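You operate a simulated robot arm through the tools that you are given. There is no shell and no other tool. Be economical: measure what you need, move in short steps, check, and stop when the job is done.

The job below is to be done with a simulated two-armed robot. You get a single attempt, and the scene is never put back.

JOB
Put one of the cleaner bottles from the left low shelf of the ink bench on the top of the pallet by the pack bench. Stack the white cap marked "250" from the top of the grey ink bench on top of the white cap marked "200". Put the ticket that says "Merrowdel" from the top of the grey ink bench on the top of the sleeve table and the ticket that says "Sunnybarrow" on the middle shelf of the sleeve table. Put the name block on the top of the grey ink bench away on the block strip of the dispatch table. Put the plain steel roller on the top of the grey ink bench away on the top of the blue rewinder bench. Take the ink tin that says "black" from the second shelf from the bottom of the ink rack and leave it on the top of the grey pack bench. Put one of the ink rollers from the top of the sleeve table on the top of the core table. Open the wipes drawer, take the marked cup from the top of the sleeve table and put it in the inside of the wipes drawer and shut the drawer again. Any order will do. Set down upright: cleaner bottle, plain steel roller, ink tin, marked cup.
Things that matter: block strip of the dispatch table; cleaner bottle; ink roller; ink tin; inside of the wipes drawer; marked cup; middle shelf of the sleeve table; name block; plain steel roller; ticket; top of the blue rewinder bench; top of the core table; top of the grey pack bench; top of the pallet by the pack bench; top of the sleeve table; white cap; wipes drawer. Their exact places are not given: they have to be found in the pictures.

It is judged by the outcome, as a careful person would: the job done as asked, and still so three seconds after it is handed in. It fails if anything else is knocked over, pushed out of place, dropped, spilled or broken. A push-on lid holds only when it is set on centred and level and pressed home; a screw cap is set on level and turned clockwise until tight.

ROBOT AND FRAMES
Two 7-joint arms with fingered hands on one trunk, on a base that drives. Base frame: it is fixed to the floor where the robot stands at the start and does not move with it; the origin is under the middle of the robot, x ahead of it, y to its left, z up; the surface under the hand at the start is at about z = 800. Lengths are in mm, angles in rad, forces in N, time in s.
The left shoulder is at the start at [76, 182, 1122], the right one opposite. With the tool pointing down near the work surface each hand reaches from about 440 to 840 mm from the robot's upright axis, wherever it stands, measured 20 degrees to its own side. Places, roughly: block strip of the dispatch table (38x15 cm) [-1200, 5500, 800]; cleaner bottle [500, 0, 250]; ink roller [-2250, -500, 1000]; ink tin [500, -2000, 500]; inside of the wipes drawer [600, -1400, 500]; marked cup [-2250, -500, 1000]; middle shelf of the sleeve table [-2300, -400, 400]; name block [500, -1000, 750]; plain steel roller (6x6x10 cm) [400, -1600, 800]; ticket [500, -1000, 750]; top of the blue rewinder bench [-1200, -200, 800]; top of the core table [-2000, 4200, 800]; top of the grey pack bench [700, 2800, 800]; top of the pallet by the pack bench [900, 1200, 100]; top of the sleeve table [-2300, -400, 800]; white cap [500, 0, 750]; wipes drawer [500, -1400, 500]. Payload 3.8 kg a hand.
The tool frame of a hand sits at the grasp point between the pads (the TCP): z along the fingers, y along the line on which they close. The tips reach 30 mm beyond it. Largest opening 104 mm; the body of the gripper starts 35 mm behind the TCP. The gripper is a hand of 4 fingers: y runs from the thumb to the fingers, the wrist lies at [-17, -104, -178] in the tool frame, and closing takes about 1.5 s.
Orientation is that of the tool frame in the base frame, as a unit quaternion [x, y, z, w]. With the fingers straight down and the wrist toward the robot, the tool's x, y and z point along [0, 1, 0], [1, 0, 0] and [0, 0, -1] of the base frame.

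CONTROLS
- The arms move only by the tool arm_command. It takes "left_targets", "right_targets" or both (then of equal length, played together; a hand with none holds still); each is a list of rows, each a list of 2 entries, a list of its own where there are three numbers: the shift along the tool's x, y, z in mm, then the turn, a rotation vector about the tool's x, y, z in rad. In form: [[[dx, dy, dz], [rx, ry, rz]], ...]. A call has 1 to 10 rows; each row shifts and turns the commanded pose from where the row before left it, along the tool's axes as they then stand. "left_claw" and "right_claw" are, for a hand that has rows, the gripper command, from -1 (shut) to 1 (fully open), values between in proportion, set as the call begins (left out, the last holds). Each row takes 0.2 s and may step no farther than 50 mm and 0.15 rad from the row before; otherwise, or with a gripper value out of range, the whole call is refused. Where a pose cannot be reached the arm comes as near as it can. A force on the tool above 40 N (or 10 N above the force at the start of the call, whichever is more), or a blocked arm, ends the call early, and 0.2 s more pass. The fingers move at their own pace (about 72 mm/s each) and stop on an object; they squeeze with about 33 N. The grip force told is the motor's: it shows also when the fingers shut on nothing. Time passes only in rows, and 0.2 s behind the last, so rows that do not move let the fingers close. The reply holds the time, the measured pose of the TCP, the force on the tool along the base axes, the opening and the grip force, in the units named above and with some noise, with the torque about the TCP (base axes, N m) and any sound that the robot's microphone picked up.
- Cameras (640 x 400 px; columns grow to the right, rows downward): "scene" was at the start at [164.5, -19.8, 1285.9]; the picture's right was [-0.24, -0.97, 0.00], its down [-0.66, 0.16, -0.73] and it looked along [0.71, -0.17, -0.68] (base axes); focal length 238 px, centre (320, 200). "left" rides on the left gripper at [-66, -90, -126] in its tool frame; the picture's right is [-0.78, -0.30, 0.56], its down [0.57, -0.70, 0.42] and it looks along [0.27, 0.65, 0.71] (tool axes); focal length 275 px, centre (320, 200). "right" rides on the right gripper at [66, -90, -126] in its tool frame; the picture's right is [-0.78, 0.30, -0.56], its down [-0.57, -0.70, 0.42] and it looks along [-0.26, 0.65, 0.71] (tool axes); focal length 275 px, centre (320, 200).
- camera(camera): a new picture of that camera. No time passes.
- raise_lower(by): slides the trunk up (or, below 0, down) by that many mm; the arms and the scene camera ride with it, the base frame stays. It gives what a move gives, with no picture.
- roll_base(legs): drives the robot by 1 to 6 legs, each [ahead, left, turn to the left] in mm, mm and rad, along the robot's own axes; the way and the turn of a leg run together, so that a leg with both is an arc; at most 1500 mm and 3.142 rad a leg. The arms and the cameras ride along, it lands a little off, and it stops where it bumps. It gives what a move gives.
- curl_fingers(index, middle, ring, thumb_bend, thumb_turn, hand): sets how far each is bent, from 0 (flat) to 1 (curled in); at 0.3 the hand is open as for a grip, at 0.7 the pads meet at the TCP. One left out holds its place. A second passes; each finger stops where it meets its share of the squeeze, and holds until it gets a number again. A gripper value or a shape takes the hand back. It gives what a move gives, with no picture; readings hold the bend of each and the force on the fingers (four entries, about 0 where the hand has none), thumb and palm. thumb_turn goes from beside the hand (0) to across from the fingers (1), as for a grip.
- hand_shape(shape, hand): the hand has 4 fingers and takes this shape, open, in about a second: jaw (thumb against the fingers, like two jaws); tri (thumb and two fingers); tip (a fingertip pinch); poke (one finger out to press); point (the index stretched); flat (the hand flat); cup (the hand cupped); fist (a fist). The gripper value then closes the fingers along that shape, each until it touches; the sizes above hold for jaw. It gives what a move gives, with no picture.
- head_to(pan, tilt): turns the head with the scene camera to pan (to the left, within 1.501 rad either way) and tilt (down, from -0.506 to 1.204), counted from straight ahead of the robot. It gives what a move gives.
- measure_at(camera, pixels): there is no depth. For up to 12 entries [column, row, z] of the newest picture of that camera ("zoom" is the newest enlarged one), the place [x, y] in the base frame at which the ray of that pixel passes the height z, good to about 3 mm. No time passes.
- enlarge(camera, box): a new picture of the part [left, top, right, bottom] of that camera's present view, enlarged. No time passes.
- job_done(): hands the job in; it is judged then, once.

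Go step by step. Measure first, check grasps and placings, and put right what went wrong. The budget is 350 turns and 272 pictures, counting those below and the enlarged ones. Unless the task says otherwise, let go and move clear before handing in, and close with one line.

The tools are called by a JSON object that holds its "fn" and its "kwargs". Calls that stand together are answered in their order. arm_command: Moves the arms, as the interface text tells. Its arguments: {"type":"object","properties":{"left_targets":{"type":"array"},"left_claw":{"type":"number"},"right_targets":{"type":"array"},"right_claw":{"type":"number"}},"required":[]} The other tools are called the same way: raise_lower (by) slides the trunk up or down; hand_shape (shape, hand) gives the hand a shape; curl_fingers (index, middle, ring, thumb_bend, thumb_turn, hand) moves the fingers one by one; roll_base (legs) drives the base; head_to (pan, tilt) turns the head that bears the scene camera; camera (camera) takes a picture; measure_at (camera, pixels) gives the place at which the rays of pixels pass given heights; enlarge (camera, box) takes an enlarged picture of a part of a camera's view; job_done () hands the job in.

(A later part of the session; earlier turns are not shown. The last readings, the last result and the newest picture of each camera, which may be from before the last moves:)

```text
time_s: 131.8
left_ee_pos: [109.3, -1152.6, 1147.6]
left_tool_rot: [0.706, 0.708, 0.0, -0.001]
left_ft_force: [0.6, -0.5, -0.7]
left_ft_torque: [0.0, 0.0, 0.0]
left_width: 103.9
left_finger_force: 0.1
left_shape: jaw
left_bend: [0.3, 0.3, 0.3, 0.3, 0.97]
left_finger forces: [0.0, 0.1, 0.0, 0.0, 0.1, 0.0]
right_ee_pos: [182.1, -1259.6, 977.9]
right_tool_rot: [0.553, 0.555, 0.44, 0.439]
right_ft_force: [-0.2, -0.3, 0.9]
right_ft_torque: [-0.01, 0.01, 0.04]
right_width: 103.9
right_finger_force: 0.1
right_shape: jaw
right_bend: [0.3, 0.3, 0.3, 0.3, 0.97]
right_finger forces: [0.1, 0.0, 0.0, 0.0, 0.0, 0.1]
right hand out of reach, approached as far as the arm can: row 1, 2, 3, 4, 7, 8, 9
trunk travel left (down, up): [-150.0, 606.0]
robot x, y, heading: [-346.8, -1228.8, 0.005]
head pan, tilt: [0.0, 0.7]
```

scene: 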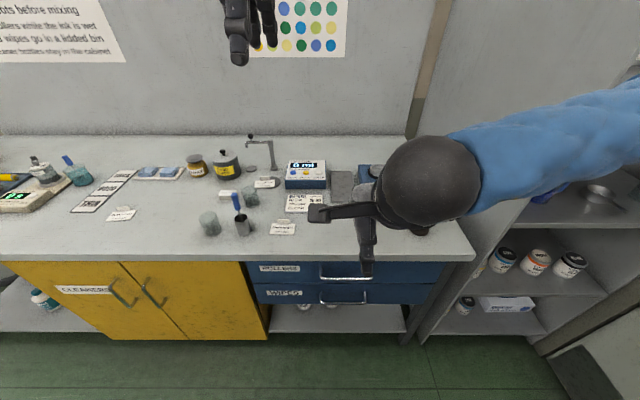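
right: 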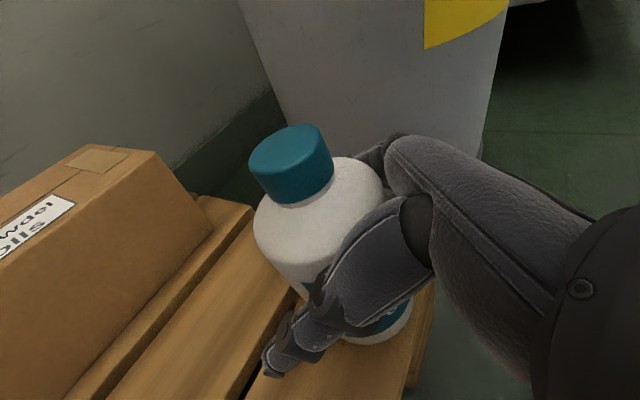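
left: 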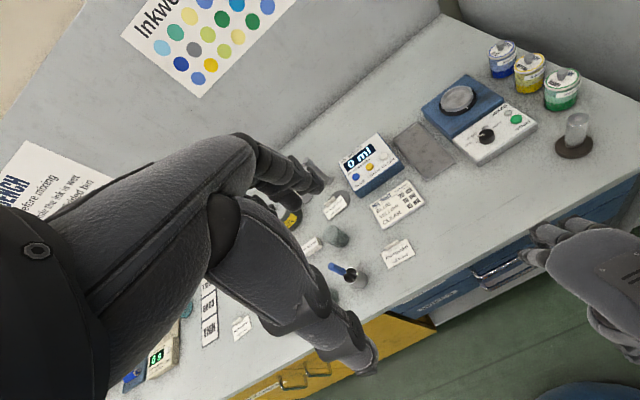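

{"fn": "raise_lower", "kwargs": {"by": -145}}

{"fn": "arm_command", "kwargs": {"right_targets": [[[-20, -42, 10], [0, 0, 0]], [[-20, -42, 10], [0, 0, 0]], [[-20, -42, 10], [0, 0, 0]], [[-20, -42, 10], [0, 0, 0]], [[-20, -42, 10], [0, 0, 0]], [[-20, -42, 10], [0, 0, 0]], [[-28, -34, 10], [0, 0, 0]], [[0, 0, 0], [0, 0, 0]]]}}

{"fn": "camera", "kwargs": {"camera": "right"}}

{"fn": "camera", "kwargs": {"camera": "scene"}}

```text
time_s: 133.5
left_ee_pos: [108.0, -1151.5, 1003.0]
left_tool_rot: [0.705, 0.709, 0.0, 0.0]
left_ft_force: [-0.3, 0.0, 1.0]
left_ft_torque: [0.02, -0.03, 0.01]
left_width: 103.8
left_finger_force: 0.1
left_shape: jaw
left_bend: [0.3, 0.3, 0.3, 0.3, 0.97]
left_finger forces: [0.0, 0.0, 0.0, 0.0, 0.0, 0.0]
right_ee_pos: [240.3, -1259.5, 752.2]
right_tool_rot: [0.594, 0.594, 0.384, 0.383]
right_ft_force: [-0.2, 0.1, 0.5]
right_ft_torque: [0.0, 0.0, -0.01]
right_width: 104.0
right_finger_force: 0.0
right_shape: jaw
right_bend: [0.3, 0.3, 0.3, 0.3, 0.97]
right_finger forces: [0.0, 0.0, 0.1, 0.0, 0.1, 0.0]
trunk travel left (down, up): [-5.0, 751.0]
robot x, y, heading: [-347.2, -1226.6, 0.004]
head pan, tilt: [0.0, 0.7]
```

```text
time_s: 135.3
left_ee_pos: [109.5, -1151.8, 1002.4]
left_tool_rot: [0.706, 0.708, 0.0, 0.001]
left_ft_force: [0.9, 0.3, -0.2]
left_ft_torque: [0.01, -0.01, 0.0]
left_width: 103.8
left_finger_force: 0.1
left_shape: jaw
left_bend: [0.3, 0.3, 0.3, 0.3, 0.97]
left_finger forces: [0.1, 0.0, 0.1, 0.1, 0.0, 0.0]
right_ee_pos: [256.0, -1260.1, 728.8]
right_tool_rot: [0.595, 0.595, 0.382, 0.381]
right_ft_force: [-0.1, -0.1, 0.3]
right_ft_torque: [0.02, -0.01, 0.0]
right_width: 104.1
right_finger_force: 0.0
right_shape: jaw
right_bend: [0.3, 0.3, 0.3, 0.3, 0.97]
right_finger forces: [0.0, 0.0, 0.1, 0.0, 0.0, 0.0]
right hand out of reach, approached as far as the arm can: row 1, 2, 3, 4, 5, 6, 7
trunk travel left (down, up): [-5.0, 751.0]
robot x, y, heading: [-346.8, -1226.9, 0.007]
head pan, tilt: [0.0, 0.7]
```

```text
163 pictures are left
```

right: 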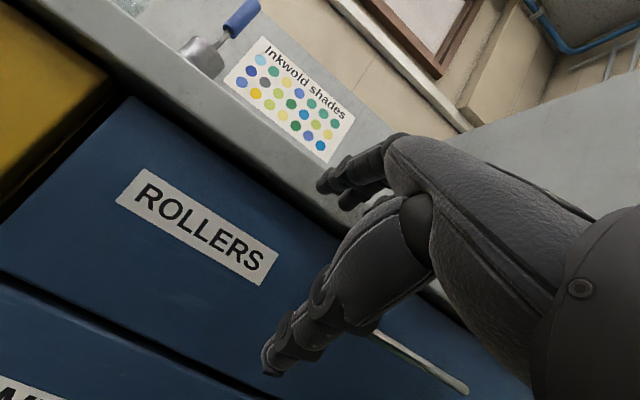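

```text
162 pictures are left
```

scene: 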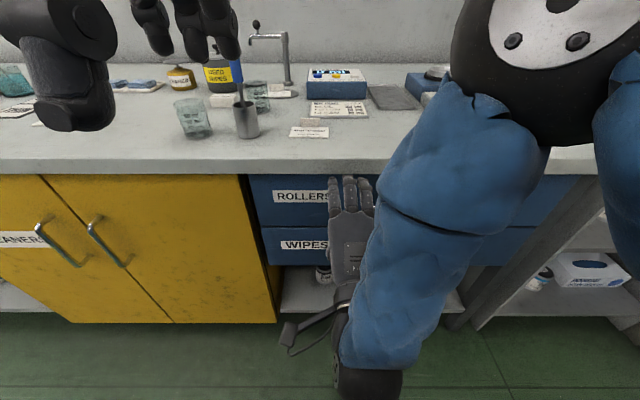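

The arm is too folded with the trunk this low. Raise the trunk 200 mm, reduce the hand pitch to ~45°, then reach down.

{"fn": "raise_lower", "kwargs": {"by": 200}}

{"fn": "arm_command", "kwargs": {"right_targets": [[[0, 0, 0], [0.15, 0, 0]], [[0, 0, 0], [0.15, 0, 0]], [[-20, -20, -30], [0, 0, 0]], [[-20, -20, 0], [0, 0, 0]], [[-25, -35, 12], [0, 0, 0]], [[-25, -35, 12], [0, 0, 0]], [[-25, -35, 12], [0, 0, 0]], [[-25, -35, 12], [0, 0, 0]], [[0, 0, 0], [0, 0, 0]]]}}

{"fn": "camera", "kwargs": {"camera": "right"}}

```text
time_s: 137.5
left_ee_pos: [110.1, -1152.8, 1202.9]
left_tool_rot: [0.706, 0.709, 0.0, 0.0]
left_ft_force: [0.0, -0.5, -0.1]
left_ft_torque: [-0.03, -0.01, 0.02]
left_width: 103.5
left_finger_force: 0.1
left_shape: jaw
left_bend: [0.3, 0.3, 0.3, 0.3, 0.97]
left_finger forces: [0.0, 0.0, 0.1, 0.1, 0.0, 0.0]
right_ee_pos: [255.9, -1259.3, 927.2]
right_tool_rot: [0.596, 0.593, 0.382, 0.383]
right_ft_force: [-0.4, 0.3, 0.1]
right_ft_torque: [0.02, 0.02, 0.0]
right_width: 104.0
right_finger_force: 0.0
right_shape: jaw
right_bend: [0.3, 0.3, 0.3, 0.3, 0.97]
right_finger forces: [0.1, 0.0, 0.0, 0.0, 0.0, 0.0]
trunk travel left (down, up): [-205.0, 551.0]
robot x, y, heading: [-347.9, -1230.1, 0.003]
head pan, tilt: [0.0, 0.7]
```

```text
time_s: 139.5
left_ee_pos: [108.8, -1152.5, 1202.7]
left_tool_rot: [0.706, 0.708, 0.0, 0.0]
left_ft_force: [0.5, -0.4, -0.1]
left_ft_torque: [-0.02, 0.01, 0.01]
left_width: 103.8
left_finger_force: 0.0
left_shape: jaw
left_bend: [0.3, 0.3, 0.3, 0.3, 0.97]
left_finger forces: [0.0, 0.1, 0.1, 0.0, 0.0, 0.0]
right_ee_pos: [149.2, -1316.2, 844.5]
right_tool_rot: [0.648, 0.643, 0.287, 0.29]
right_ft_force: [-0.1, 0.5, 0.1]
right_ft_torque: [-0.01, -0.02, 0.0]
right_width: 104.0
right_finger_force: 0.0
right_shape: jaw
right_bend: [0.3, 0.3, 0.3, 0.3, 0.97]
right_finger forces: [0.1, 0.0, 0.0, 0.0, 0.0, 0.0]
right hand out of reach, approached as far as the arm can: row 6, 7, 8
trunk travel left (down, up): [-205.0, 551.0]
robot x, y, heading: [-349.3, -1230.1, 0.006]
head pan, tilt: [0.0, 0.7]
```

```text
161 pictures are left
```

right: 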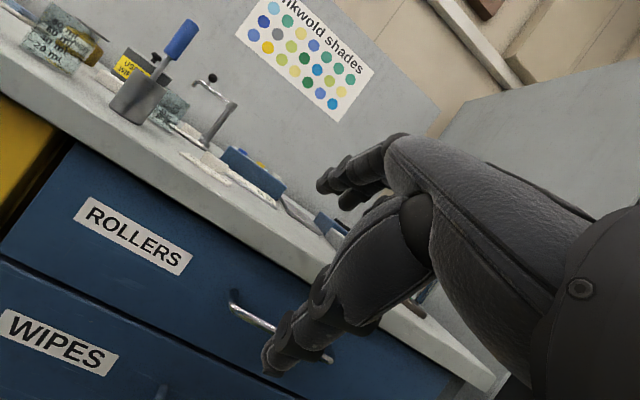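

The hand is too close to the body. Back up 220 mm and extend the arm forward and down.

{"fn": "roll_base", "kwargs": {"legs": [[-220, 0, 0]]}}

{"fn": "arm_command", "kwargs": {"right_targets": [[[-15, -15, 42], [0, 0, 0]], [[-15, -15, 42], [0, 0, 0]], [[-15, -15, 42], [0, 0, 0]], [[-15, -15, 42], [0, 0, 0]], [[-15, -25, 38], [0, 0, 0]], [[-10, -35, 25], [0, 0, 0]], [[0, -35, 25], [0, 0, 0]], [[0, 0, 0], [0, 0, 0]]]}}

```text
time_s: 141.2
left_ee_pos: [-111.3, -1153.0, 1202.7]
left_tool_rot: [0.706, 0.708, 0.0, 0.0]
left_ft_force: [-0.3, -0.2, -0.2]
left_ft_torque: [-0.04, -0.06, 0.02]
left_width: 103.6
left_finger_force: 0.0
left_shape: jaw
left_bend: [0.3, 0.3, 0.3, 0.3, 0.97]
left_finger forces: [0.0, 0.0, 0.0, 0.0, 0.0, 0.0]
right_ee_pos: [-72.0, -1317.7, 845.8]
right_tool_rot: [0.649, 0.643, 0.287, 0.29]
right_ft_force: [0.1, -0.1, 0.4]
right_ft_torque: [0.0, -0.03, -0.02]
right_width: 104.2
right_finger_force: 0.1
right_shape: jaw
right_bend: [0.3, 0.3, 0.3, 0.3, 0.97]
right_finger forces: [0.0, 0.0, 0.1, 0.0, 0.0, 0.0]
trunk travel left (down, up): [-205.0, 551.0]
robot x, y, heading: [-564.2, -1229.7, 0.004]
head pan, tilt: [0.0, 0.7]
```

```text
time_s: 143.0
left_ee_pos: [-110.8, -1154.2, 1202.2]
left_tool_rot: [0.707, 0.707, 0.001, -0.001]
left_ft_force: [0.2, -0.1, -0.8]
left_ft_torque: [-0.02, 0.01, 0.01]
left_width: 103.9
left_finger_force: 0.0
left_shape: jaw
left_bend: [0.3, 0.3, 0.3, 0.3, 0.97]
left_finger forces: [0.0, 0.0, 0.0, 0.0, 0.0, 0.1]
right_ee_pos: [-50.6, -1226.1, 733.4]
right_tool_rot: [0.652, 0.641, 0.283, 0.289]
right_ft_force: [-0.1, -0.4, 0.0]
right_ft_torque: [0.0, 0.01, 0.01]
right_width: 104.0
right_finger_force: 0.0
right_shape: jaw
right_bend: [0.3, 0.3, 0.3, 0.3, 0.97]
right_finger forces: [0.0, 0.1, 0.0, 0.0, 0.1, 0.1]
right hand out of reach, approached as far as the arm can: row 1, 2, 3, 4, 5, 6, 7
trunk travel left (down, up): [-205.0, 551.0]
robot x, y, heading: [-568.1, -1229.6, 0.005]
head pan, tilt: [0.0, 0.7]
```

This steep wrist-back pose is limiting. Use a gentler forward pitch (~0.5 rad) and test the reach at handle height here in the open.

{"fn": "arm_command", "kwargs": {"right_targets": [[[0, 0, -20], [0.15, 0, 0]], [[0, 0, -20], [0.15, 0, 0]], [[-30, 0, 0], [0.03, 0, 0]], [[-40, 20, 10], [0, 0, 0]], [[-40, 30, 10], [0, 0, 0]], [[0, 40, 25], [0, 0, 0]], [[0, 0, 45], [0, 0, 0]], [[0, 0, 45], [0, 0, 0]], [[0, -20, 40], [0, 0, 0]], [[0, 0, 0], [0, 0, 0]]]}}

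```text
refused: row 5 steps farther than a row can; nothing moved
```

{"fn": "arm_command", "kwargs": {"right_targets": [[[0, 0, -20], [0.15, 0, 0]], [[0, 0, -20], [0.15, 0, 0]], [[-30, 0, 0], [0.03, 0, 0]], [[-40, 20, 10], [0, 0, 0]], [[-38, 30, 8], [0, 0, 0]], [[0, 40, 25], [0, 0, 0]], [[0, 0, 45], [0, 0, 0]], [[0, 0, 45], [0, 0, 0]], [[0, -20, 40], [0, 0, 0]], [[0, 0, 0], [0, 0, 0]]]}}

```text
time_s: 145.2
left_ee_pos: [-110.7, -1153.2, 1203.0]
left_tool_rot: [0.706, 0.708, 0.0, 0.0]
left_ft_force: [-0.3, 0.0, 0.1]
left_ft_torque: [-0.02, 0.0, -0.01]
left_width: 103.5
left_finger_force: 0.0
left_shape: jaw
left_bend: [0.3, 0.3, 0.3, 0.3, 0.97]
left_finger forces: [0.0, 0.0, 0.0, 0.1, 0.0, 0.0]
right_ee_pos: [72.6, -1283.7, 677.3]
right_tool_rot: [0.691, 0.679, 0.171, 0.179]
right_ft_force: [-0.7, -0.8, 1.3]
right_ft_torque: [-0.02, 0.01, -0.01]
right_width: 103.9
right_finger_force: 0.0
right_shape: jaw
right_bend: [0.3, 0.3, 0.3, 0.3, 0.97]
right_finger forces: [0.1, 0.0, 0.0, 0.0, 0.1, 0.1]
right hand out of reach, approached as far as the arm can: row 7, 8, 9
trunk travel left (down, up): [-205.0, 551.0]
robot x, y, heading: [-566.8, -1229.4, 0.003]
head pan, tilt: [0.0, 0.7]
```

Not length-limited: the forearm is too steep. Lower the trunk again but extend much farther forward.

{"fn": "raise_lower", "kwargs": {"by": -170}}

{"fn": "arm_command", "kwargs": {"right_targets": [[[0, 40, 20], [0, 0, 0]], [[0, 40, 20], [0, 0, 0]], [[-20, 30, 10], [0, 0, 0]], [[0, 0, 0], [0, 0, 0]]]}}

```text
time_s: 147.1
left_ee_pos: [-111.8, -1153.4, 1033.1]
left_tool_rot: [0.707, 0.708, 0.001, 0.0]
left_ft_force: [-1.0, 0.1, 0.8]
left_ft_torque: [-0.01, 0.01, -0.01]
left_width: 103.7
left_finger_force: 0.1
left_shape: jaw
left_bend: [0.3, 0.3, 0.3, 0.3, 0.97]
left_finger forces: [0.1, 0.1, 0.0, 0.1, 0.0, 0.0]
right_ee_pos: [54.7, -1282.5, 394.6]
right_tool_rot: [0.706, 0.694, 0.094, 0.103]
right_ft_force: [0.0, -0.4, -0.2]
right_ft_torque: [-0.01, 0.01, -0.02]
right_width: 104.0
right_finger_force: 0.1
right_shape: jaw
right_bend: [0.3, 0.3, 0.3, 0.3, 0.97]
right_finger forces: [0.1, 0.0, 0.0, 0.1, 0.0, 0.0]
trunk travel left (down, up): [-35.0, 721.0]
robot x, y, heading: [-566.6, -1226.7, 0.0]
head pan, tilt: [0.0, 0.7]
```

```text
time_s: 148.1
left_ee_pos: [-110.9, -1153.1, 1032.3]
left_tool_rot: [0.707, 0.708, 0.001, 0.0]
left_ft_force: [-0.3, -0.4, -0.3]
left_ft_torque: [0.01, -0.01, 0.0]
left_width: 103.7
left_finger_force: 0.0
left_shape: jaw
left_bend: [0.3, 0.3, 0.3, 0.3, 0.97]
left_finger forces: [0.0, 0.1, 0.1, 0.0, 0.0, 0.0]
right_ee_pos: [173.7, -1305.8, 376.2]
right_tool_rot: [0.707, 0.694, 0.094, 0.103]
right_ft_force: [-0.8, 0.1, -0.5]
right_ft_torque: [-0.02, 0.01, 0.0]
right_width: 103.8
right_finger_force: 0.0
right_shape: jaw
right_bend: [0.3, 0.3, 0.3, 0.3, 0.97]
right_finger forces: [0.1, 0.0, 0.0, 0.0, 0.1, 0.0]
trunk travel left (down, up): [-35.0, 721.0]
robot x, y, heading: [-568.0, -1225.5, -0.002]
head pan, tilt: [0.0, 0.7]
```

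Now there is range. Raise the hand to z≈600 and pitch to ~0.5.

{"fn": "arm_command", "kwargs": {"right_targets": [[[-25, 0, -40], [0, 0, 0]], [[-25, 0, -40], [0, 0, 0]], [[-25, 0, -40], [0, 0, 0]], [[-25, 0, -40], [-0.1, 0, 0]], [[0, 0, -40], [-0.12, 0, 0]], [[0, 0, -25], [0, 0, 0]], [[0, 0, 0], [0, 0, 0]]]}}

{"fn": "camera", "kwargs": {"camera": "right"}}

```text
time_s: 149.7
left_ee_pos: [-110.5, -1152.4, 1032.7]
left_tool_rot: [0.706, 0.708, 0.0, 0.0]
left_ft_force: [0.2, -0.4, 0.7]
left_ft_torque: [0.0, -0.01, 0.02]
left_width: 104.1
left_finger_force: 0.0
left_shape: jaw
left_bend: [0.3, 0.3, 0.3, 0.3, 0.97]
left_finger forces: [0.1, 0.0, 0.0, 0.1, 0.1, 0.0]
right_ee_pos: [113.5, -1355.7, 622.7]
right_tool_rot: [0.69, 0.68, 0.17, 0.18]
right_ft_force: [-0.2, -1.2, -0.5]
right_ft_torque: [0.01, 0.04, 0.03]
right_width: 103.9
right_finger_force: 0.0
right_shape: jaw
right_bend: [0.3, 0.3, 0.3, 0.3, 0.97]
right_finger forces: [0.0, 0.0, 0.0, 0.0, 0.0, 0.0]
right hand out of reach, approached as far as the arm can: row 4, 5
trunk travel left (down, up): [-35.0, 721.0]
robot x, y, heading: [-566.7, -1230.3, -0.002]
head pan, tilt: [0.0, 0.7]
```

```text
160 pictures are left
```

right: 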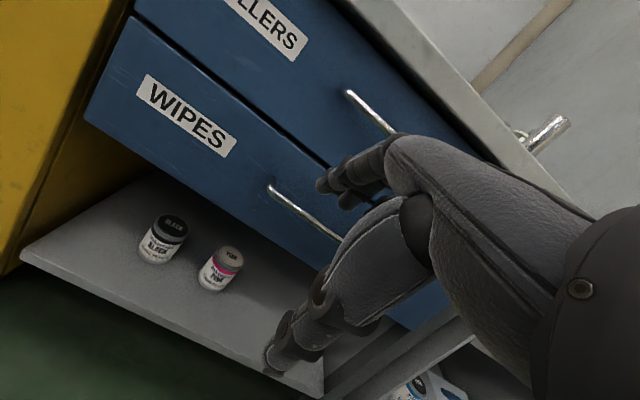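

{"fn": "measure_at", "kwargs": {"camera": "right", "pixels": [[272, 188, 545], [272, 188, 560], [272, 188, 530], [338, 236, 545], [348, 93, 692], [348, 93, 680], [330, 167, 615]]}}

{"fn": "enlarge", "kwargs": {"camera": "right", "box": [220, 60, 420, 260]}}

```text
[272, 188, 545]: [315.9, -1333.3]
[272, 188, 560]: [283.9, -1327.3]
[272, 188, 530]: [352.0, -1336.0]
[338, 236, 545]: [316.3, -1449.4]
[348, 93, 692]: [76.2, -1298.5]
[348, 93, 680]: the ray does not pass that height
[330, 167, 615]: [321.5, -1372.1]
```

```text
2.00 times, centred on (320, 160) of right
```

zoom: 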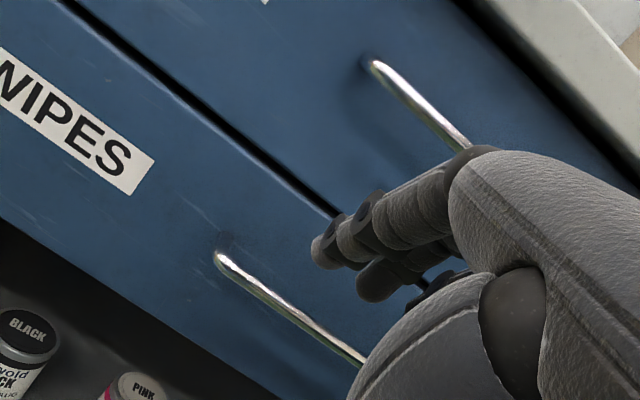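

Handle measured at (316, y −1333…, z 545). Narrow the jaw, drive forward 160 mm, and align with the handle's middle.

{"fn": "arm_command", "kwargs": {"right_targets": [[[0, 0, 0], [0, 0, 0]], [[0, 0, 0], [0, 0, 0]], [[0, 0, 0], [0, 0, 0]]], "right_claw": -0.3}}

{"fn": "roll_base", "kwargs": {"legs": [[155, -40, 0]]}}

{"fn": "camera", "kwargs": {"camera": "right"}}

```text
time_s: 150.5
left_ee_pos: [-110.2, -1153.6, 1033.5]
left_tool_rot: [0.706, 0.708, 0.0, 0.001]
left_ft_force: [0.1, 0.2, 0.4]
left_ft_torque: [0.01, 0.04, -0.06]
left_width: 104.0
left_finger_force: 0.0
left_shape: jaw
left_bend: [0.3, 0.3, 0.3, 0.3, 0.97]
left_finger forces: [0.0, 0.1, 0.0, 0.0, 0.0, 0.0]
right_ee_pos: [113.9, -1353.5, 623.8]
right_tool_rot: [0.69, 0.68, 0.169, 0.18]
right_ft_force: [-0.6, 0.4, 0.0]
right_ft_torque: [0.01, 0.02, 0.0]
right_width: 36.5
right_finger_force: 0.0
right_shape: jaw
right_bend: [0.74, 0.51, 0.48, 0.73, 1.0]
right_finger forces: [0.0, 0.0, 0.0, 0.0, 0.1, 0.1]
trunk travel left (down, up): [-35.0, 721.0]
robot x, y, heading: [-569.1, -1230.5, 0.004]
head pan, tilt: [0.0, 0.7]
```

```text
time_s: 151.9
left_ee_pos: [44.5, -1193.7, 1032.5]
left_tool_rot: [0.707, 0.707, -0.001, -0.001]
left_ft_force: [-0.5, -0.5, 0.2]
left_ft_torque: [-0.03, -0.03, 0.0]
left_width: 103.9
left_finger_force: 0.1
left_shape: jaw
left_bend: [0.3, 0.3, 0.3, 0.3, 0.97]
left_finger forces: [0.1, 0.0, 0.0, 0.1, 0.0, 0.0]
right_ee_pos: [269.8, -1394.8, 623.6]
right_tool_rot: [0.69, 0.68, 0.17, 0.18]
right_ft_force: [-0.8, -0.5, -0.8]
right_ft_torque: [0.0, 0.02, 0.01]
right_width: 36.9
right_finger_force: 0.0
right_shape: jaw
right_bend: [0.74, 0.51, 0.48, 0.73, 1.0]
right_finger forces: [0.1, 0.0, 0.0, 0.0, 0.1, 0.0]
trunk travel left (down, up): [-35.0, 721.0]
robot x, y, heading: [-414.5, -1267.3, 0.001]
head pan, tilt: [0.0, 0.7]
```

```text
158 pictures are left
```

right: 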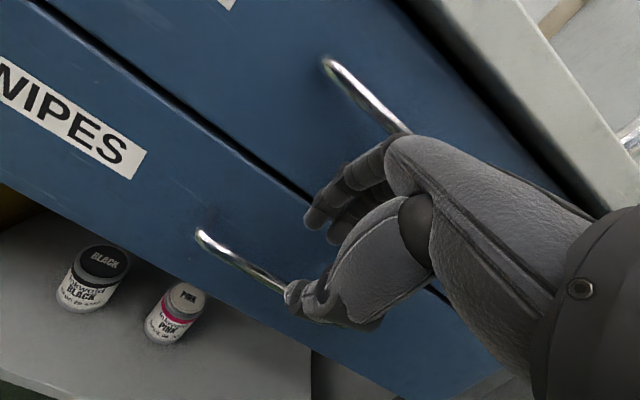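

The tool axis points at the bar. Advance 55 mm along it and look.

{"fn": "arm_command", "kwargs": {"right_targets": [[[-5, 1, 28], [0, 0, 0]], [[-5, 1, 27], [0, 0, 0]], [[0, 0, 0], [0, 0, 0]]]}}

{"fn": "camera", "kwargs": {"camera": "right"}}

```text
time_s: 152.7
left_ee_pos: [43.8, -1193.5, 1033.4]
left_tool_rot: [0.707, 0.708, 0.001, 0.0]
left_ft_force: [-1.0, 0.4, 1.0]
left_ft_torque: [-0.01, 0.02, -0.01]
left_width: 103.7
left_finger_force: 0.0
left_shape: jaw
left_bend: [0.3, 0.3, 0.3, 0.3, 0.97]
left_finger forces: [0.1, 0.0, 0.0, 0.1, 0.0, 0.0]
right_ee_pos: [300.9, -1385.6, 588.9]
right_tool_rot: [0.694, 0.678, 0.165, 0.18]
right_ft_force: [0.4, -0.6, 0.2]
right_ft_torque: [0.0, -0.01, 0.01]
right_width: 36.8
right_finger_force: 0.1
right_shape: jaw
right_bend: [0.74, 0.51, 0.48, 0.73, 1.0]
right_finger forces: [0.1, 0.0, 0.1, 0.1, 0.0, 0.1]
right hand out of reach, approached as far as the arm can: row 1, 2
trunk travel left (down, up): [-35.0, 721.0]
robot x, y, heading: [-413.5, -1268.1, 0.002]
head pan, tilt: [0.0, 0.7]
```

```text
157 pictures are left
```

right: 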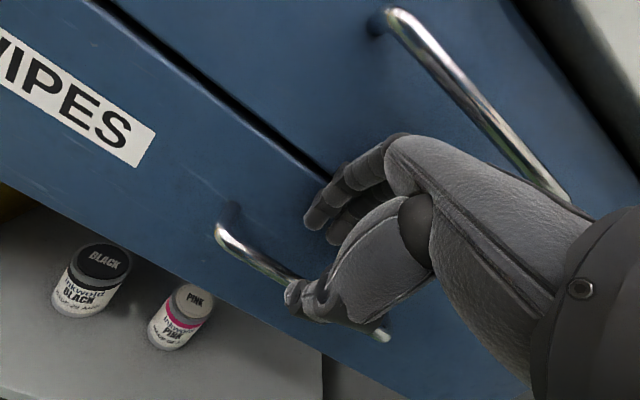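

Nearly there; the arm is at its limit, so lower the trunk 28 mm to bring the hand down onto the bar.

{"fn": "raise_lower", "kwargs": {"by": -28}}

{"fn": "camera", "kwargs": {"camera": "right"}}

```text
time_s: 153.4
left_ee_pos: [43.1, -1192.8, 1005.5]
left_tool_rot: [0.706, 0.708, 0.0, 0.001]
left_ft_force: [-1.2, -0.3, 0.7]
left_ft_torque: [-0.03, -0.01, -0.02]
left_width: 103.7
left_finger_force: 0.1
left_shape: jaw
left_bend: [0.3, 0.3, 0.3, 0.3, 0.97]
left_finger forces: [0.0, 0.0, 0.0, 0.0, 0.0, 0.0]
right_ee_pos: [301.1, -1384.1, 554.4]
right_tool_rot: [0.694, 0.679, 0.162, 0.176]
right_ft_force: [0.4, 0.2, 0.8]
right_ft_torque: [0.02, -0.04, 0.0]
right_width: 36.7
right_finger_force: 0.1
right_shape: jaw
right_bend: [0.74, 0.51, 0.48, 0.73, 1.0]
right_finger forces: [0.0, 0.1, 0.0, 0.1, 0.0, 0.0]
trunk travel left (down, up): [-7.0, 749.0]
robot x, y, heading: [-409.5, -1270.3, -0.001]
head pan, tilt: [0.0, 0.7]
```

```text
156 pictures are left
```

right: 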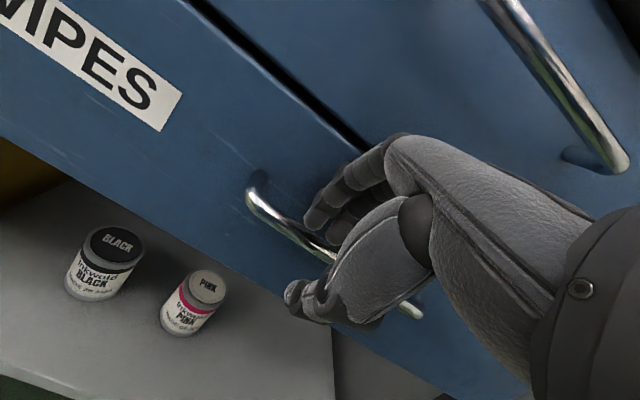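

The bar now lies between thumb and fingers. Close on it.

{"fn": "arm_command", "kwargs": {"right_targets": [[[0, 0, 0], [0, 0, 0]], [[0, 0, 0], [0, 0, 0]], [[0, 0, 0], [0, 0, 0]], [[0, 0, 0], [0, 0, 0]], [[0, 0, 0], [0, 0, 0]]], "right_claw": -1}}

{"fn": "camera", "kwargs": {"camera": "right"}}

```text
time_s: 154.7
left_ee_pos: [44.7, -1194.1, 1004.9]
left_tool_rot: [0.706, 0.708, -0.001, -0.001]
left_ft_force: [-0.1, -0.7, -0.5]
left_ft_torque: [-0.01, 0.0, -0.02]
left_width: 103.7
left_finger_force: 0.0
left_shape: jaw
left_bend: [0.3, 0.3, 0.3, 0.3, 0.97]
left_finger forces: [0.0, 0.1, 0.0, 0.1, 0.0, 0.0]
right_ee_pos: [301.2, -1384.6, 553.1]
right_tool_rot: [0.695, 0.679, 0.16, 0.175]
right_ft_force: [3.3, 0.8, -4.1]
right_ft_torque: [-0.11, -0.04, 0.06]
right_width: 6.7
right_finger_force: 33.5
right_shape: jaw
right_bend: [0.73, 0.6, 0.56, 0.68, 1.0]
right_finger forces: [15.3, 8.1, 4.1, 0.0, 28.1, 0.0]
trunk travel left (down, up): [-7.0, 749.0]
robot x, y, heading: [-414.5, -1269.7, 0.002]
head pan, tilt: [0.0, 0.7]
```

```text
155 pictures are left
```

right: 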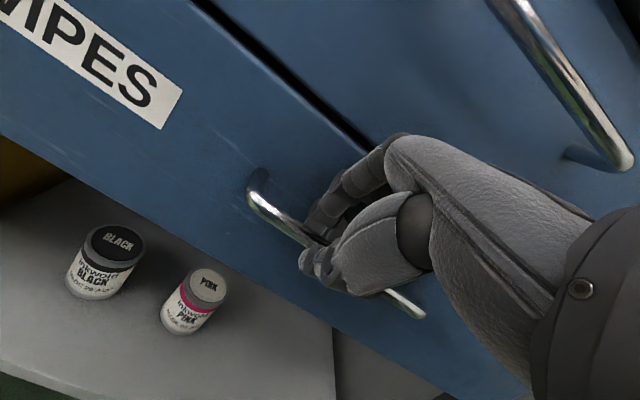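

The hand grips the bar. Pull the drawer by driving back 250 mm.

{"fn": "roll_base", "kwargs": {"legs": [[-250, 0, 0]]}}

{"fn": "camera", "kwargs": {"camera": "scene"}}

```text
time_s: 156.5
left_ee_pos: [-204.1, -1194.8, 1003.8]
left_tool_rot: [0.706, 0.708, -0.001, -0.001]
left_ft_force: [-0.4, -0.5, -0.4]
left_ft_torque: [0.0, 0.01, -0.02]
left_width: 103.6
left_finger_force: 0.0
left_shape: jaw
left_bend: [0.3, 0.3, 0.3, 0.3, 0.97]
left_finger forces: [0.1, 0.0, 0.0, 0.0, 0.0, 0.0]
right_ee_pos: [51.9, -1385.1, 553.5]
right_tool_rot: [0.694, 0.679, 0.161, 0.174]
right_ft_force: [-0.1, 1.6, -5.8]
right_ft_torque: [-0.09, 0.09, 0.1]
right_width: 6.5
right_finger_force: 32.3
right_shape: jaw
right_bend: [0.73, 0.6, 0.57, 0.68, 1.0]
right_finger forces: [15.8, 8.4, 4.3, 0.0, 32.1, 0.1]
trunk travel left (down, up): [-7.0, 749.0]
robot x, y, heading: [-657.8, -1269.1, -0.0]
head pan, tilt: [0.0, 0.7]
```

```text
154 pictures are left
```

scene: 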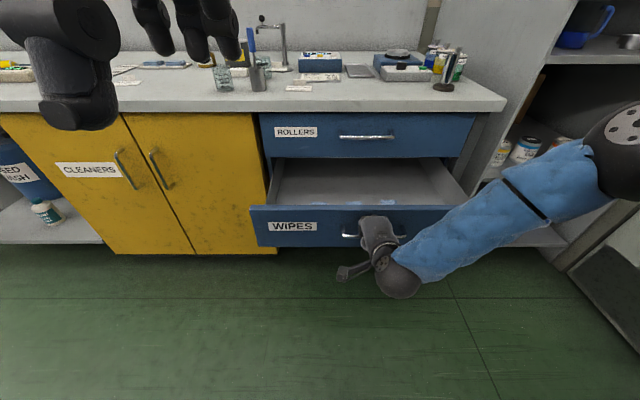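

The WIPES drawer is open about 250 mm. Release and retreat.

{"fn": "arm_command", "kwargs": {"right_targets": [[[0, 0, 0], [0, 0, 0]], [[0, 0, 0], [0, 0, 0]], [[0, 0, 0], [0, 0, 0]], [[0, 0, -25], [0, 0, 0]], [[0, 0, -30], [0, 0, 0]], [[0, -30, -20], [0, 0, 0]], [[0, -40, 0], [0, 0, 0]]], "right_claw": -0.2}}

{"fn": "enlarge", "kwargs": {"camera": "scene", "box": [230, 90, 500, 270]}}

{"fn": "measure_at", "kwargs": {"camera": "scene", "pixels": [[262, 205, 610], [440, 208, 610], [340, 207, 610], [345, 190, 540], [345, 165, 540]]}}

```text
time_s: 158.1
left_ee_pos: [-204.5, -1193.4, 1004.6]
left_tool_rot: [0.706, 0.708, 0.0, 0.0]
left_ft_force: [0.2, 0.6, -0.2]
left_ft_torque: [-0.01, -0.01, 0.0]
left_width: 103.7
left_finger_force: 0.1
left_shape: jaw
left_bend: [0.3, 0.3, 0.3, 0.3, 0.97]
left_finger forces: [0.1, 0.0, 0.0, 0.0, 0.0, 0.0]
right_ee_pos: [-46.2, -1382.1, 588.2]
right_tool_rot: [0.695, 0.679, 0.16, 0.176]
right_ft_force: [0.0, -0.6, -0.3]
right_ft_torque: [0.01, 0.04, 0.02]
right_width: 41.3
right_finger_force: 0.0
right_shape: jaw
right_bend: [0.74, 0.49, 0.46, 0.72, 1.0]
right_finger forces: [0.0, 0.0, 0.1, 0.0, 0.0, 0.1]
trunk travel left (down, up): [-7.0, 749.0]
robot x, y, heading: [-661.3, -1273.0, 0.005]
head pan, tilt: [0.0, 0.7]
```

```text
2.22 times, centred on (365, 180) of scene
```

zoom: 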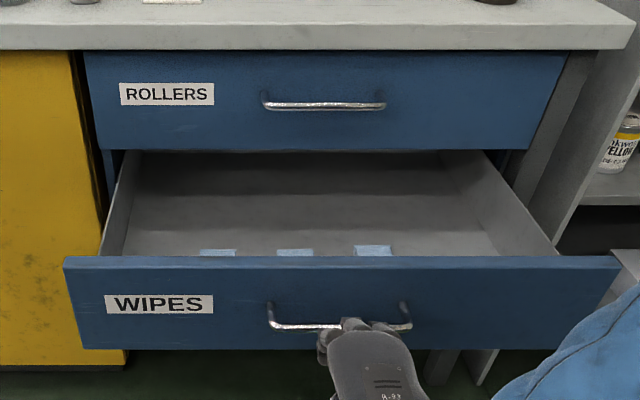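

```text
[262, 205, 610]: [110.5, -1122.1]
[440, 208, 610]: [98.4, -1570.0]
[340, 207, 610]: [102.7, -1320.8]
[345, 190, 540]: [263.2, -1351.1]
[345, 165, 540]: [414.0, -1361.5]
```

Drawer stays open. Reset the right hand to fingers-down with the trunk raised, and drive in front of the tickets (y≈−850).

{"fn": "raise_lower", "kwargs": {"by": 330}}

{"fn": "arm_command", "kwargs": {"right_targets": [[[0, 0, -30], [0.15, 0, 0]], [[0, 0, -30], [0.15, 0, 0]], [[0, 0, -30], [0.15, 0, 0]], [[0, 10, -30], [0.02, 0, 0]], [[0, 10, -30], [0, 0, 0]], [[0, 20, -30], [0, 0, 0]]], "right_claw": 0.3}}

{"fn": "roll_base", "kwargs": {"legs": [[0, 430, 0], [560, 0, 0]]}}

{"fn": "head_to", "kwargs": {"pan": -0.4, "tilt": 0.9}}

{"fn": "camera", "kwargs": {"camera": "scene"}}

```text
time_s: 161.3
left_ee_pos: [-203.4, -1194.6, 1333.5]
left_tool_rot: [0.707, 0.707, 0.0, -0.001]
left_ft_force: [0.0, 0.5, 1.0]
left_ft_torque: [0.01, 0.0, -0.04]
left_width: 104.0
left_finger_force: 0.1
left_shape: jaw
left_bend: [0.3, 0.3, 0.3, 0.3, 0.97]
left_finger forces: [0.1, 0.0, 0.1, 0.1, 0.1, 0.0]
right_ee_pos: [-43.8, -1382.0, 917.6]
right_tool_rot: [0.694, 0.68, 0.16, 0.174]
right_ft_force: [-0.6, 0.5, 0.1]
right_ft_torque: [0.01, -0.03, 0.01]
right_width: 41.4
right_finger_force: 0.0
right_shape: jaw
right_bend: [0.74, 0.49, 0.46, 0.72, 1.0]
right_finger forces: [0.0, 0.0, 0.1, 0.0, 0.1, 0.1]
trunk travel left (down, up): [-337.0, 419.0]
robot x, y, heading: [-660.2, -1265.9, -0.002]
head pan, tilt: [0.0, 0.7]
```

```text
time_s: 162.7
left_ee_pos: [-204.2, -1193.5, 1335.0]
left_tool_rot: [0.707, 0.707, 0.0, 0.0]
left_ft_force: [-0.2, -0.9, 0.5]
left_ft_torque: [0.0, 0.03, -0.02]
left_width: 103.6
left_finger_force: 0.0
left_shape: jaw
left_bend: [0.3, 0.3, 0.3, 0.3, 0.97]
left_finger forces: [0.0, 0.1, 0.0, 0.1, 0.0, 0.0]
right_ee_pos: [-35.1, -1380.1, 1093.8]
right_tool_rot: [0.716, 0.698, -0.002, 0.009]
right_ft_force: [0.4, 0.5, -0.4]
right_ft_torque: [0.0, -0.03, -0.01]
right_width: 66.9
right_finger_force: 0.1
right_shape: jaw
right_bend: [0.73, 0.39, 0.35, 0.6, 0.99]
right_finger forces: [0.0, 0.0, 0.0, 0.0, 0.1, 0.2]
trunk travel left (down, up): [-337.0, 419.0]
robot x, y, heading: [-658.1, -1272.0, 0.005]
head pan, tilt: [0.0, 0.7]
```

```text
time_s: 168.1
left_ee_pos: [348.1, -764.4, 1335.6]
left_tool_rot: [0.707, 0.708, -0.001, -0.001]
left_ft_force: [0.0, 0.4, -0.3]
left_ft_torque: [-0.02, -0.02, 0.01]
left_width: 103.7
left_finger_force: 0.1
left_shape: jaw
left_bend: [0.3, 0.3, 0.3, 0.3, 0.97]
left_finger forces: [0.0, 0.0, 0.0, 0.0, 0.0, 0.0]
right_ee_pos: [518.5, -948.7, 1093.2]
right_tool_rot: [0.716, 0.698, -0.002, 0.008]
right_ft_force: [-0.1, -0.7, 0.5]
right_ft_torque: [0.01, 0.02, 0.0]
right_width: 67.2
right_finger_force: 0.1
right_shape: jaw
right_bend: [0.73, 0.39, 0.35, 0.6, 0.99]
right_finger forces: [0.1, 0.0, 0.0, 0.0, 0.0, 0.0]
trunk travel left (down, up): [-337.0, 419.0]
robot x, y, heading: [-111.9, -839.5, 0.003]
head pan, tilt: [0.0, 0.7]
```

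```text
time_s: 169.0
left_ee_pos: [348.8, -764.6, 1334.3]
left_tool_rot: [0.706, 0.708, 0.0, 0.0]
left_ft_force: [-0.2, -1.0, 0.2]
left_ft_torque: [0.0, -0.01, -0.04]
left_width: 103.8
left_finger_force: 0.0
left_shape: jaw
left_bend: [0.3, 0.3, 0.3, 0.3, 0.97]
left_finger forces: [0.0, 0.0, 0.0, 0.0, 0.0, 0.1]
right_ee_pos: [517.2, -949.3, 1094.3]
right_tool_rot: [0.716, 0.698, -0.002, 0.007]
right_ft_force: [-0.1, 0.8, 0.8]
right_ft_torque: [0.02, 0.01, 0.0]
right_width: 67.6
right_finger_force: 0.0
right_shape: jaw
right_bend: [0.73, 0.39, 0.35, 0.6, 0.99]
right_finger forces: [0.0, 0.0, 0.1, 0.1, 0.0, 0.0]
trunk travel left (down, up): [-337.0, 419.0]
robot x, y, heading: [-110.8, -839.6, -0.001]
head pan, tilt: [-0.4, 0.901]
```

```text
152 pictures are left
```

scene: 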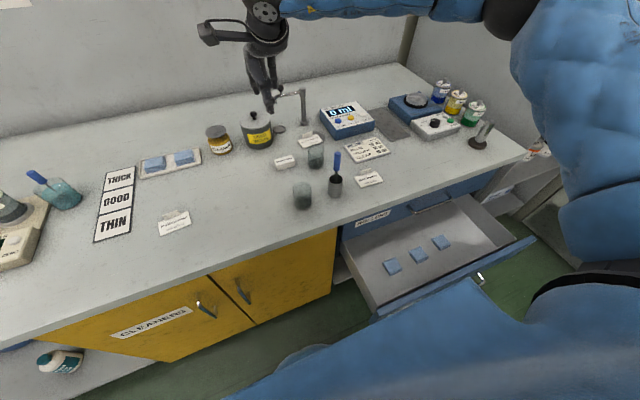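

{"fn": "measure_at", "kwargs": {"camera": "scene", "pixels": [[369, 180, 803], [310, 141, 803], [285, 161, 815], [335, 185, 830], [316, 155, 830], [300, 95, 950], [302, 195, 830]]}}

{"fn": "enlarge", "kwargs": {"camera": "scene", "box": [265, 110, 415, 210]}}

```text
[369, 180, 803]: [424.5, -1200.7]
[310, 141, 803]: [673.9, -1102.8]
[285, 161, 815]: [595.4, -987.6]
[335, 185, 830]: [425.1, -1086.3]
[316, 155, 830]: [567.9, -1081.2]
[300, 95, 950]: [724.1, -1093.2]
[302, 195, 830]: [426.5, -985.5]
```

```text
4.00 times, centred on (340, 160) of scene
```

zoom: 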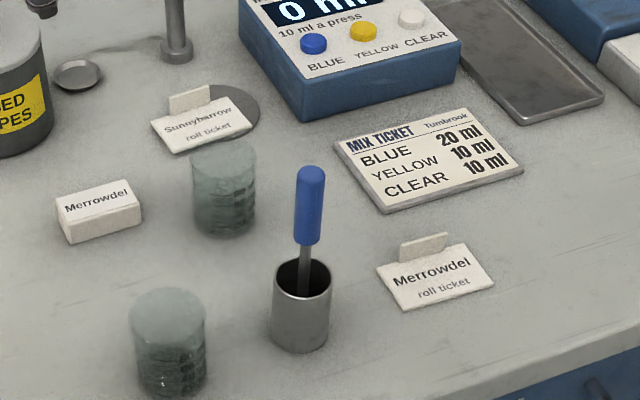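

Each ticket has an upright fin at its back edge. Go above Merrowdel's fin.

{"fn": "measure_at", "kwargs": {"camera": "scene", "pixels": [[365.8, 171.5, 812], [361, 173, 806], [372, 170, 806], [354.5, 177, 803], [366, 187.5, 803], [383.5, 182, 803]]}}

{"fn": "arm_command", "kwargs": {"right_targets": [[[-40, -8, 20], [0, 0, 0]], [[-40, -8, 20], [0, 0, 0]], [[-40, -8, 20], [0, 0, 0]], [[-40, -8, 20], [0, 0, 0]], [[-40, -8, 20], [0, 0, 0]], [[-35, -8, 25], [0, 0, 0]], [[0, 0, 40], [0, 0, 0]], [[0, 0, 0], [0, 0, 0]]], "right_claw": -0.1}}

{"fn": "camera", "kwargs": {"camera": "right"}}

```text
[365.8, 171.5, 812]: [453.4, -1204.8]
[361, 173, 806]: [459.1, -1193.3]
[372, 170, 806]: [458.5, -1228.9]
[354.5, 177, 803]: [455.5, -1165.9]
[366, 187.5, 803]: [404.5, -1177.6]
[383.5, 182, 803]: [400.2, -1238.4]
```

```text
time_s: 170.8
left_ee_pos: [346.6, -764.3, 1334.6]
left_tool_rot: [0.707, 0.707, 0.0, -0.001]
left_ft_force: [0.0, -0.8, -0.3]
left_ft_torque: [0.01, -0.01, -0.02]
left_width: 103.9
left_finger_force: 0.2
left_shape: jaw
left_bend: [0.3, 0.3, 0.3, 0.3, 0.97]
left_finger forces: [0.0, 0.0, 0.0, 0.0, 0.0, 0.0]
right_ee_pos: [465.3, -1185.5, 929.9]
right_tool_rot: [0.716, 0.698, -0.001, 0.009]
right_ft_force: [0.1, 0.0, 0.6]
right_ft_torque: [0.02, 0.04, 0.04]
right_width: 47.2
right_finger_force: 0.0
right_shape: jaw
right_bend: [0.74, 0.46, 0.43, 0.71, 1.0]
right_finger forces: [0.0, 0.1, 0.1, 0.0, 0.1, 0.0]
trunk travel left (down, up): [-337.0, 419.0]
robot x, y, heading: [-112.0, -842.0, 0.003]
head pan, tilt: [-0.4, 0.901]
```

```text
150 pictures are left
```

right: 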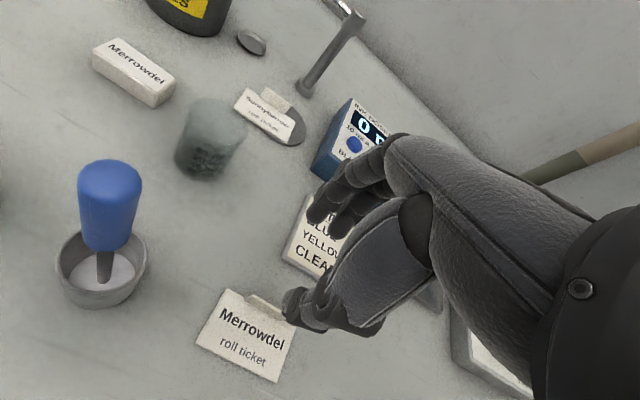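

{"fn": "measure_at", "kwargs": {"camera": "right", "pixels": [[236, 290, 803], [297, 322, 803], [278, 381, 803], [197, 342, 803], [249, 301, 806], [284, 320, 806], [249, 293, 820], [286, 312, 820]]}}

{"fn": "enlarge", "kwargs": {"camera": "right", "box": [190, 260, 350, 390]}}

```text
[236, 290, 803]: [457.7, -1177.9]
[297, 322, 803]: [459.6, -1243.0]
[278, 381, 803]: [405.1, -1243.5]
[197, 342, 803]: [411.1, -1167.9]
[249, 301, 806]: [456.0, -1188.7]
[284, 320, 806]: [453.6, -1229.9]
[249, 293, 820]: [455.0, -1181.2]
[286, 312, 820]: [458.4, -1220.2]
```

```text
3.08 times, centred on (270, 325) of right
```

zoom: 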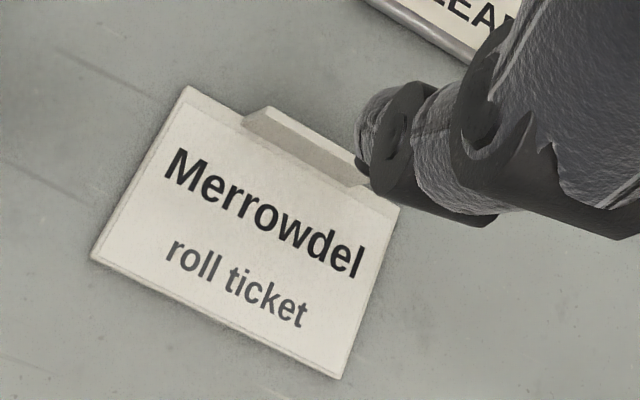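

Fin is centred at (455,−1209), ~15 mm high, aligned with the axes. Move over it, descend to z≈838, and close.

{"fn": "arm_command", "kwargs": {"right_targets": [[[-22, -10, 20], [0, 0, 0]], [[0, 0, 35], [0, 0, 0]], [[0, 0, 30], [0, 0, 0]], [[0, 0, 6], [0, 0, 0]], [[0, 0, 0], [0, 0, 0]]]}}

{"fn": "enlarge", "kwargs": {"camera": "right", "box": [190, 180, 430, 360]}}

```text
time_s: 172.0
left_ee_pos: [346.7, -766.0, 1335.6]
left_tool_rot: [0.706, 0.708, 0.001, 0.001]
left_ft_force: [-0.7, 0.4, -0.7]
left_ft_torque: [-0.05, 0.0, 0.01]
left_width: 103.5
left_finger_force: 0.1
left_shape: jaw
left_bend: [0.3, 0.3, 0.3, 0.3, 0.97]
left_finger forces: [0.0, 0.1, 0.0, 0.0, 0.1, 0.0]
right_ee_pos: [456.4, -1209.5, 839.1]
right_tool_rot: [0.716, 0.699, -0.001, 0.008]
right_ft_force: [0.2, 0.9, -0.3]
right_ft_torque: [0.03, -0.01, 0.01]
right_width: 47.1
right_finger_force: 0.0
right_shape: jaw
right_bend: [0.74, 0.46, 0.43, 0.71, 1.0]
right_finger forces: [0.0, 0.0, 0.0, 0.0, 0.0, 0.0]
trunk travel left (down, up): [-337.0, 419.0]
robot x, y, heading: [-110.2, -837.4, 0.004]
head pan, tilt: [-0.4, 0.901]
```

```text
2.22 times, centred on (310, 270) of right
```

zoom: 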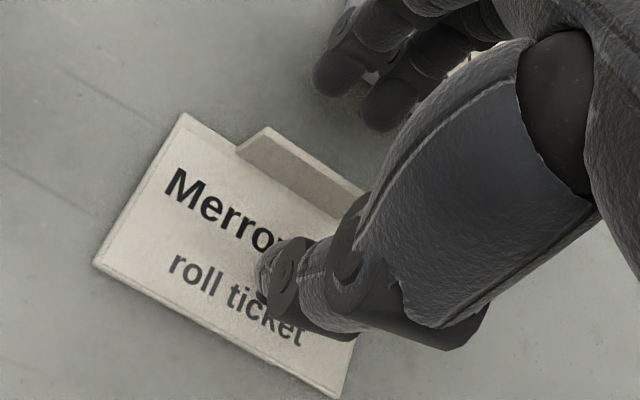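

{"fn": "arm_command", "kwargs": {"right_targets": [[[5, 0, 3], [0, 0, 0]], [[0, 0, 0], [0, 0, 0]], [[0, 0, 0], [0, 0, 0]], [[0, 0, 0], [0, 0, 0]], [[0, 0, 0], [0, 0, 0]], [[0, 0, 0], [0, 0, 0]]], "right_claw": -1}}

{"fn": "arm_command", "kwargs": {"right_targets": [[[0, 0, -20], [0, 0, 0]], [[0, 0, -40], [0, 0, 0]], [[0, 0, 0], [0, 0, 0]]]}}

{"fn": "camera", "kwargs": {"camera": "right"}}

```text
time_s: 173.4
left_ee_pos: [348.6, -762.8, 1335.0]
left_tool_rot: [0.706, 0.708, 0.0, 0.0]
left_ft_force: [-0.6, 0.2, 0.4]
left_ft_torque: [-0.03, -0.04, 0.01]
left_width: 103.5
left_finger_force: 0.1
left_shape: jaw
left_bend: [0.3, 0.3, 0.3, 0.3, 0.97]
left_finger forces: [0.1, 0.0, 0.1, 0.0, 0.0, 0.1]
right_ee_pos: [457.1, -1203.5, 837.1]
right_tool_rot: [0.716, 0.698, -0.002, 0.008]
right_ft_force: [-0.1, 0.0, -0.1]
right_ft_torque: [0.03, -0.02, 0.0]
right_width: 0.2
right_finger_force: 33.0
right_shape: jaw
right_bend: [0.7, 0.7, 0.7, 0.7, 1.0]
right_finger forces: [17.6, 10.8, 0.0, 0.0, 28.4, 0.0]
trunk travel left (down, up): [-337.0, 419.0]
robot x, y, heading: [-108.2, -838.3, 0.005]
head pan, tilt: [-0.4, 0.901]
```

```text
time_s: 174.2
left_ee_pos: [347.9, -763.5, 1335.7]
left_tool_rot: [0.706, 0.708, 0.0, 0.0]
left_ft_force: [0.0, -0.7, 1.1]
left_ft_torque: [0.04, 0.02, 0.0]
left_width: 103.8
left_finger_force: 0.0
left_shape: jaw
left_bend: [0.3, 0.3, 0.3, 0.3, 0.97]
left_finger forces: [0.0, 0.1, 0.0, 0.0, 0.0, 0.0]
right_ee_pos: [456.2, -1203.8, 897.6]
right_tool_rot: [0.716, 0.698, -0.002, 0.008]
right_ft_force: [0.5, -0.9, 0.7]
right_ft_torque: [0.04, -0.03, 0.05]
right_width: 0.0
right_finger_force: 33.1
right_shape: jaw
right_bend: [0.7, 0.7, 0.7, 0.7, 1.0]
right_finger forces: [17.6, 10.8, 0.0, 0.1, 28.4, 0.1]
trunk travel left (down, up): [-337.0, 419.0]
robot x, y, heading: [-107.3, -838.1, 0.003]
head pan, tilt: [-0.4, 0.901]
```

```text
147 pictures are left
```

right: 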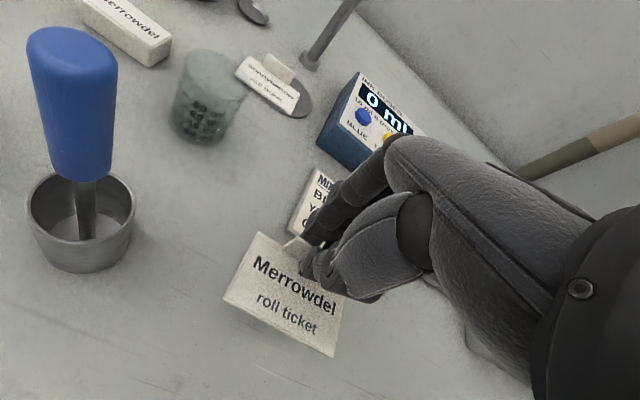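

The ticket is lifted by its fin. Raise, back off, and turn around to find the sleeve table.

{"fn": "arm_command", "kwargs": {"right_targets": [[[0, 0, -45], [0, 0, 0]], [[0, 0, -45], [0, 0, 0]], [[0, 0, -30], [0, 0, 0]], [[40, -20, 0], [0, 0, 0]], [[45, -10, 0], [0, 0, 0]]]}}

{"fn": "roll_base", "kwargs": {"legs": [[-420, 0, 0], [0, 0, 3.14]]}}

{"fn": "head_to", "kwargs": {"pan": 0, "tilt": 0.35}}

{"fn": "camera", "kwargs": {"camera": "scene"}}

```text
time_s: 175.4
left_ee_pos: [348.8, -762.3, 1333.8]
left_tool_rot: [0.707, 0.708, -0.001, -0.001]
left_ft_force: [1.4, 0.6, -0.2]
left_ft_torque: [-0.03, 0.02, 0.0]
left_width: 103.7
left_finger_force: 0.1
left_shape: jaw
left_bend: [0.3, 0.3, 0.3, 0.3, 0.97]
left_finger forces: [0.1, 0.0, 0.1, 0.0, 0.0, 0.1]
right_ee_pos: [425.9, -1115.2, 1016.4]
right_tool_rot: [0.715, 0.699, -0.003, 0.009]
right_ft_force: [0.2, -0.5, 0.4]
right_ft_torque: [-0.01, 0.02, -0.04]
right_width: 0.0
right_finger_force: 33.0
right_shape: jaw
right_bend: [0.7, 0.7, 0.7, 0.7, 1.0]
right_finger forces: [17.6, 10.9, 0.1, 0.0, 28.5, 0.0]
trunk travel left (down, up): [-337.0, 419.0]
robot x, y, heading: [-108.2, -839.3, 0.003]
head pan, tilt: [-0.4, 0.901]
```

```text
time_s: 185.3
left_ee_pos: [-983.8, -915.7, 1334.1]
left_tool_rot: [-0.707, 0.707, 0.0, 0.0]
left_ft_force: [-0.8, -0.1, -0.4]
left_ft_torque: [0.02, -0.01, -0.03]
left_width: 103.7
left_finger_force: 0.1
left_shape: jaw
left_bend: [0.3, 0.3, 0.3, 0.3, 0.97]
left_finger forces: [0.1, 0.0, 0.0, 0.1, 0.0, 0.0]
right_ee_pos: [-1061.7, -564.3, 1015.8]
right_tool_rot: [-0.698, 0.716, 0.008, 0.001]
right_ft_force: [0.5, -0.3, -0.2]
right_ft_torque: [-0.01, -0.02, -0.02]
right_width: 0.2
right_finger_force: 33.2
right_shape: jaw
right_bend: [0.7, 0.7, 0.7, 0.7, 1.0]
right_finger forces: [17.1, 10.5, 0.1, 0.0, 27.7, 0.1]
trunk travel left (down, up): [-337.0, 419.0]
robot x, y, heading: [-527.5, -840.8, -3.139]
head pan, tilt: [-0.4, 0.901]
```

```text
time_s: 186.3
left_ee_pos: [-985.7, -916.8, 1333.8]
left_tool_rot: [0.708, -0.707, 0.001, 0.0]
left_ft_force: [0.2, 0.5, 0.0]
left_ft_torque: [0.03, -0.01, -0.01]
left_width: 103.7
left_finger_force: 0.0
left_shape: jaw
left_bend: [0.3, 0.3, 0.3, 0.3, 0.97]
left_finger forces: [0.0, 0.0, 0.1, 0.1, 0.0, 0.0]
right_ee_pos: [-1061.9, -564.6, 1015.9]
right_tool_rot: [-0.698, 0.717, 0.009, 0.002]
right_ft_force: [0.6, 0.2, 0.1]
right_ft_torque: [0.01, 0.01, 0.02]
right_width: 0.0
right_finger_force: 33.3
right_shape: jaw
right_bend: [0.7, 0.7, 0.7, 0.7, 1.0]
right_finger forces: [17.2, 10.5, 0.0, 0.0, 27.7, 0.0]
trunk travel left (down, up): [-337.0, 419.0]
robot x, y, heading: [-526.1, -839.0, -3.144]
head pan, tilt: [0.0, 0.351]
```

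```text
146 pictures are left
```

scene: 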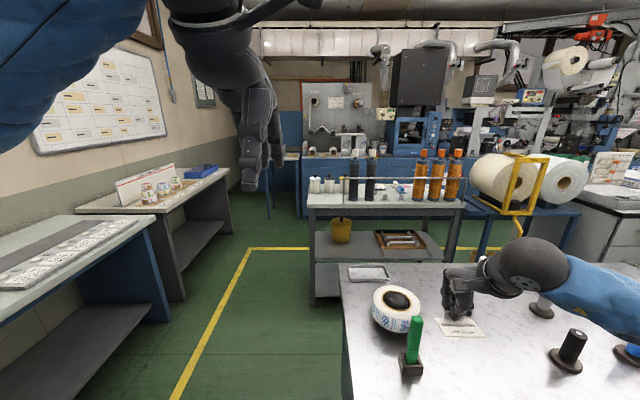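

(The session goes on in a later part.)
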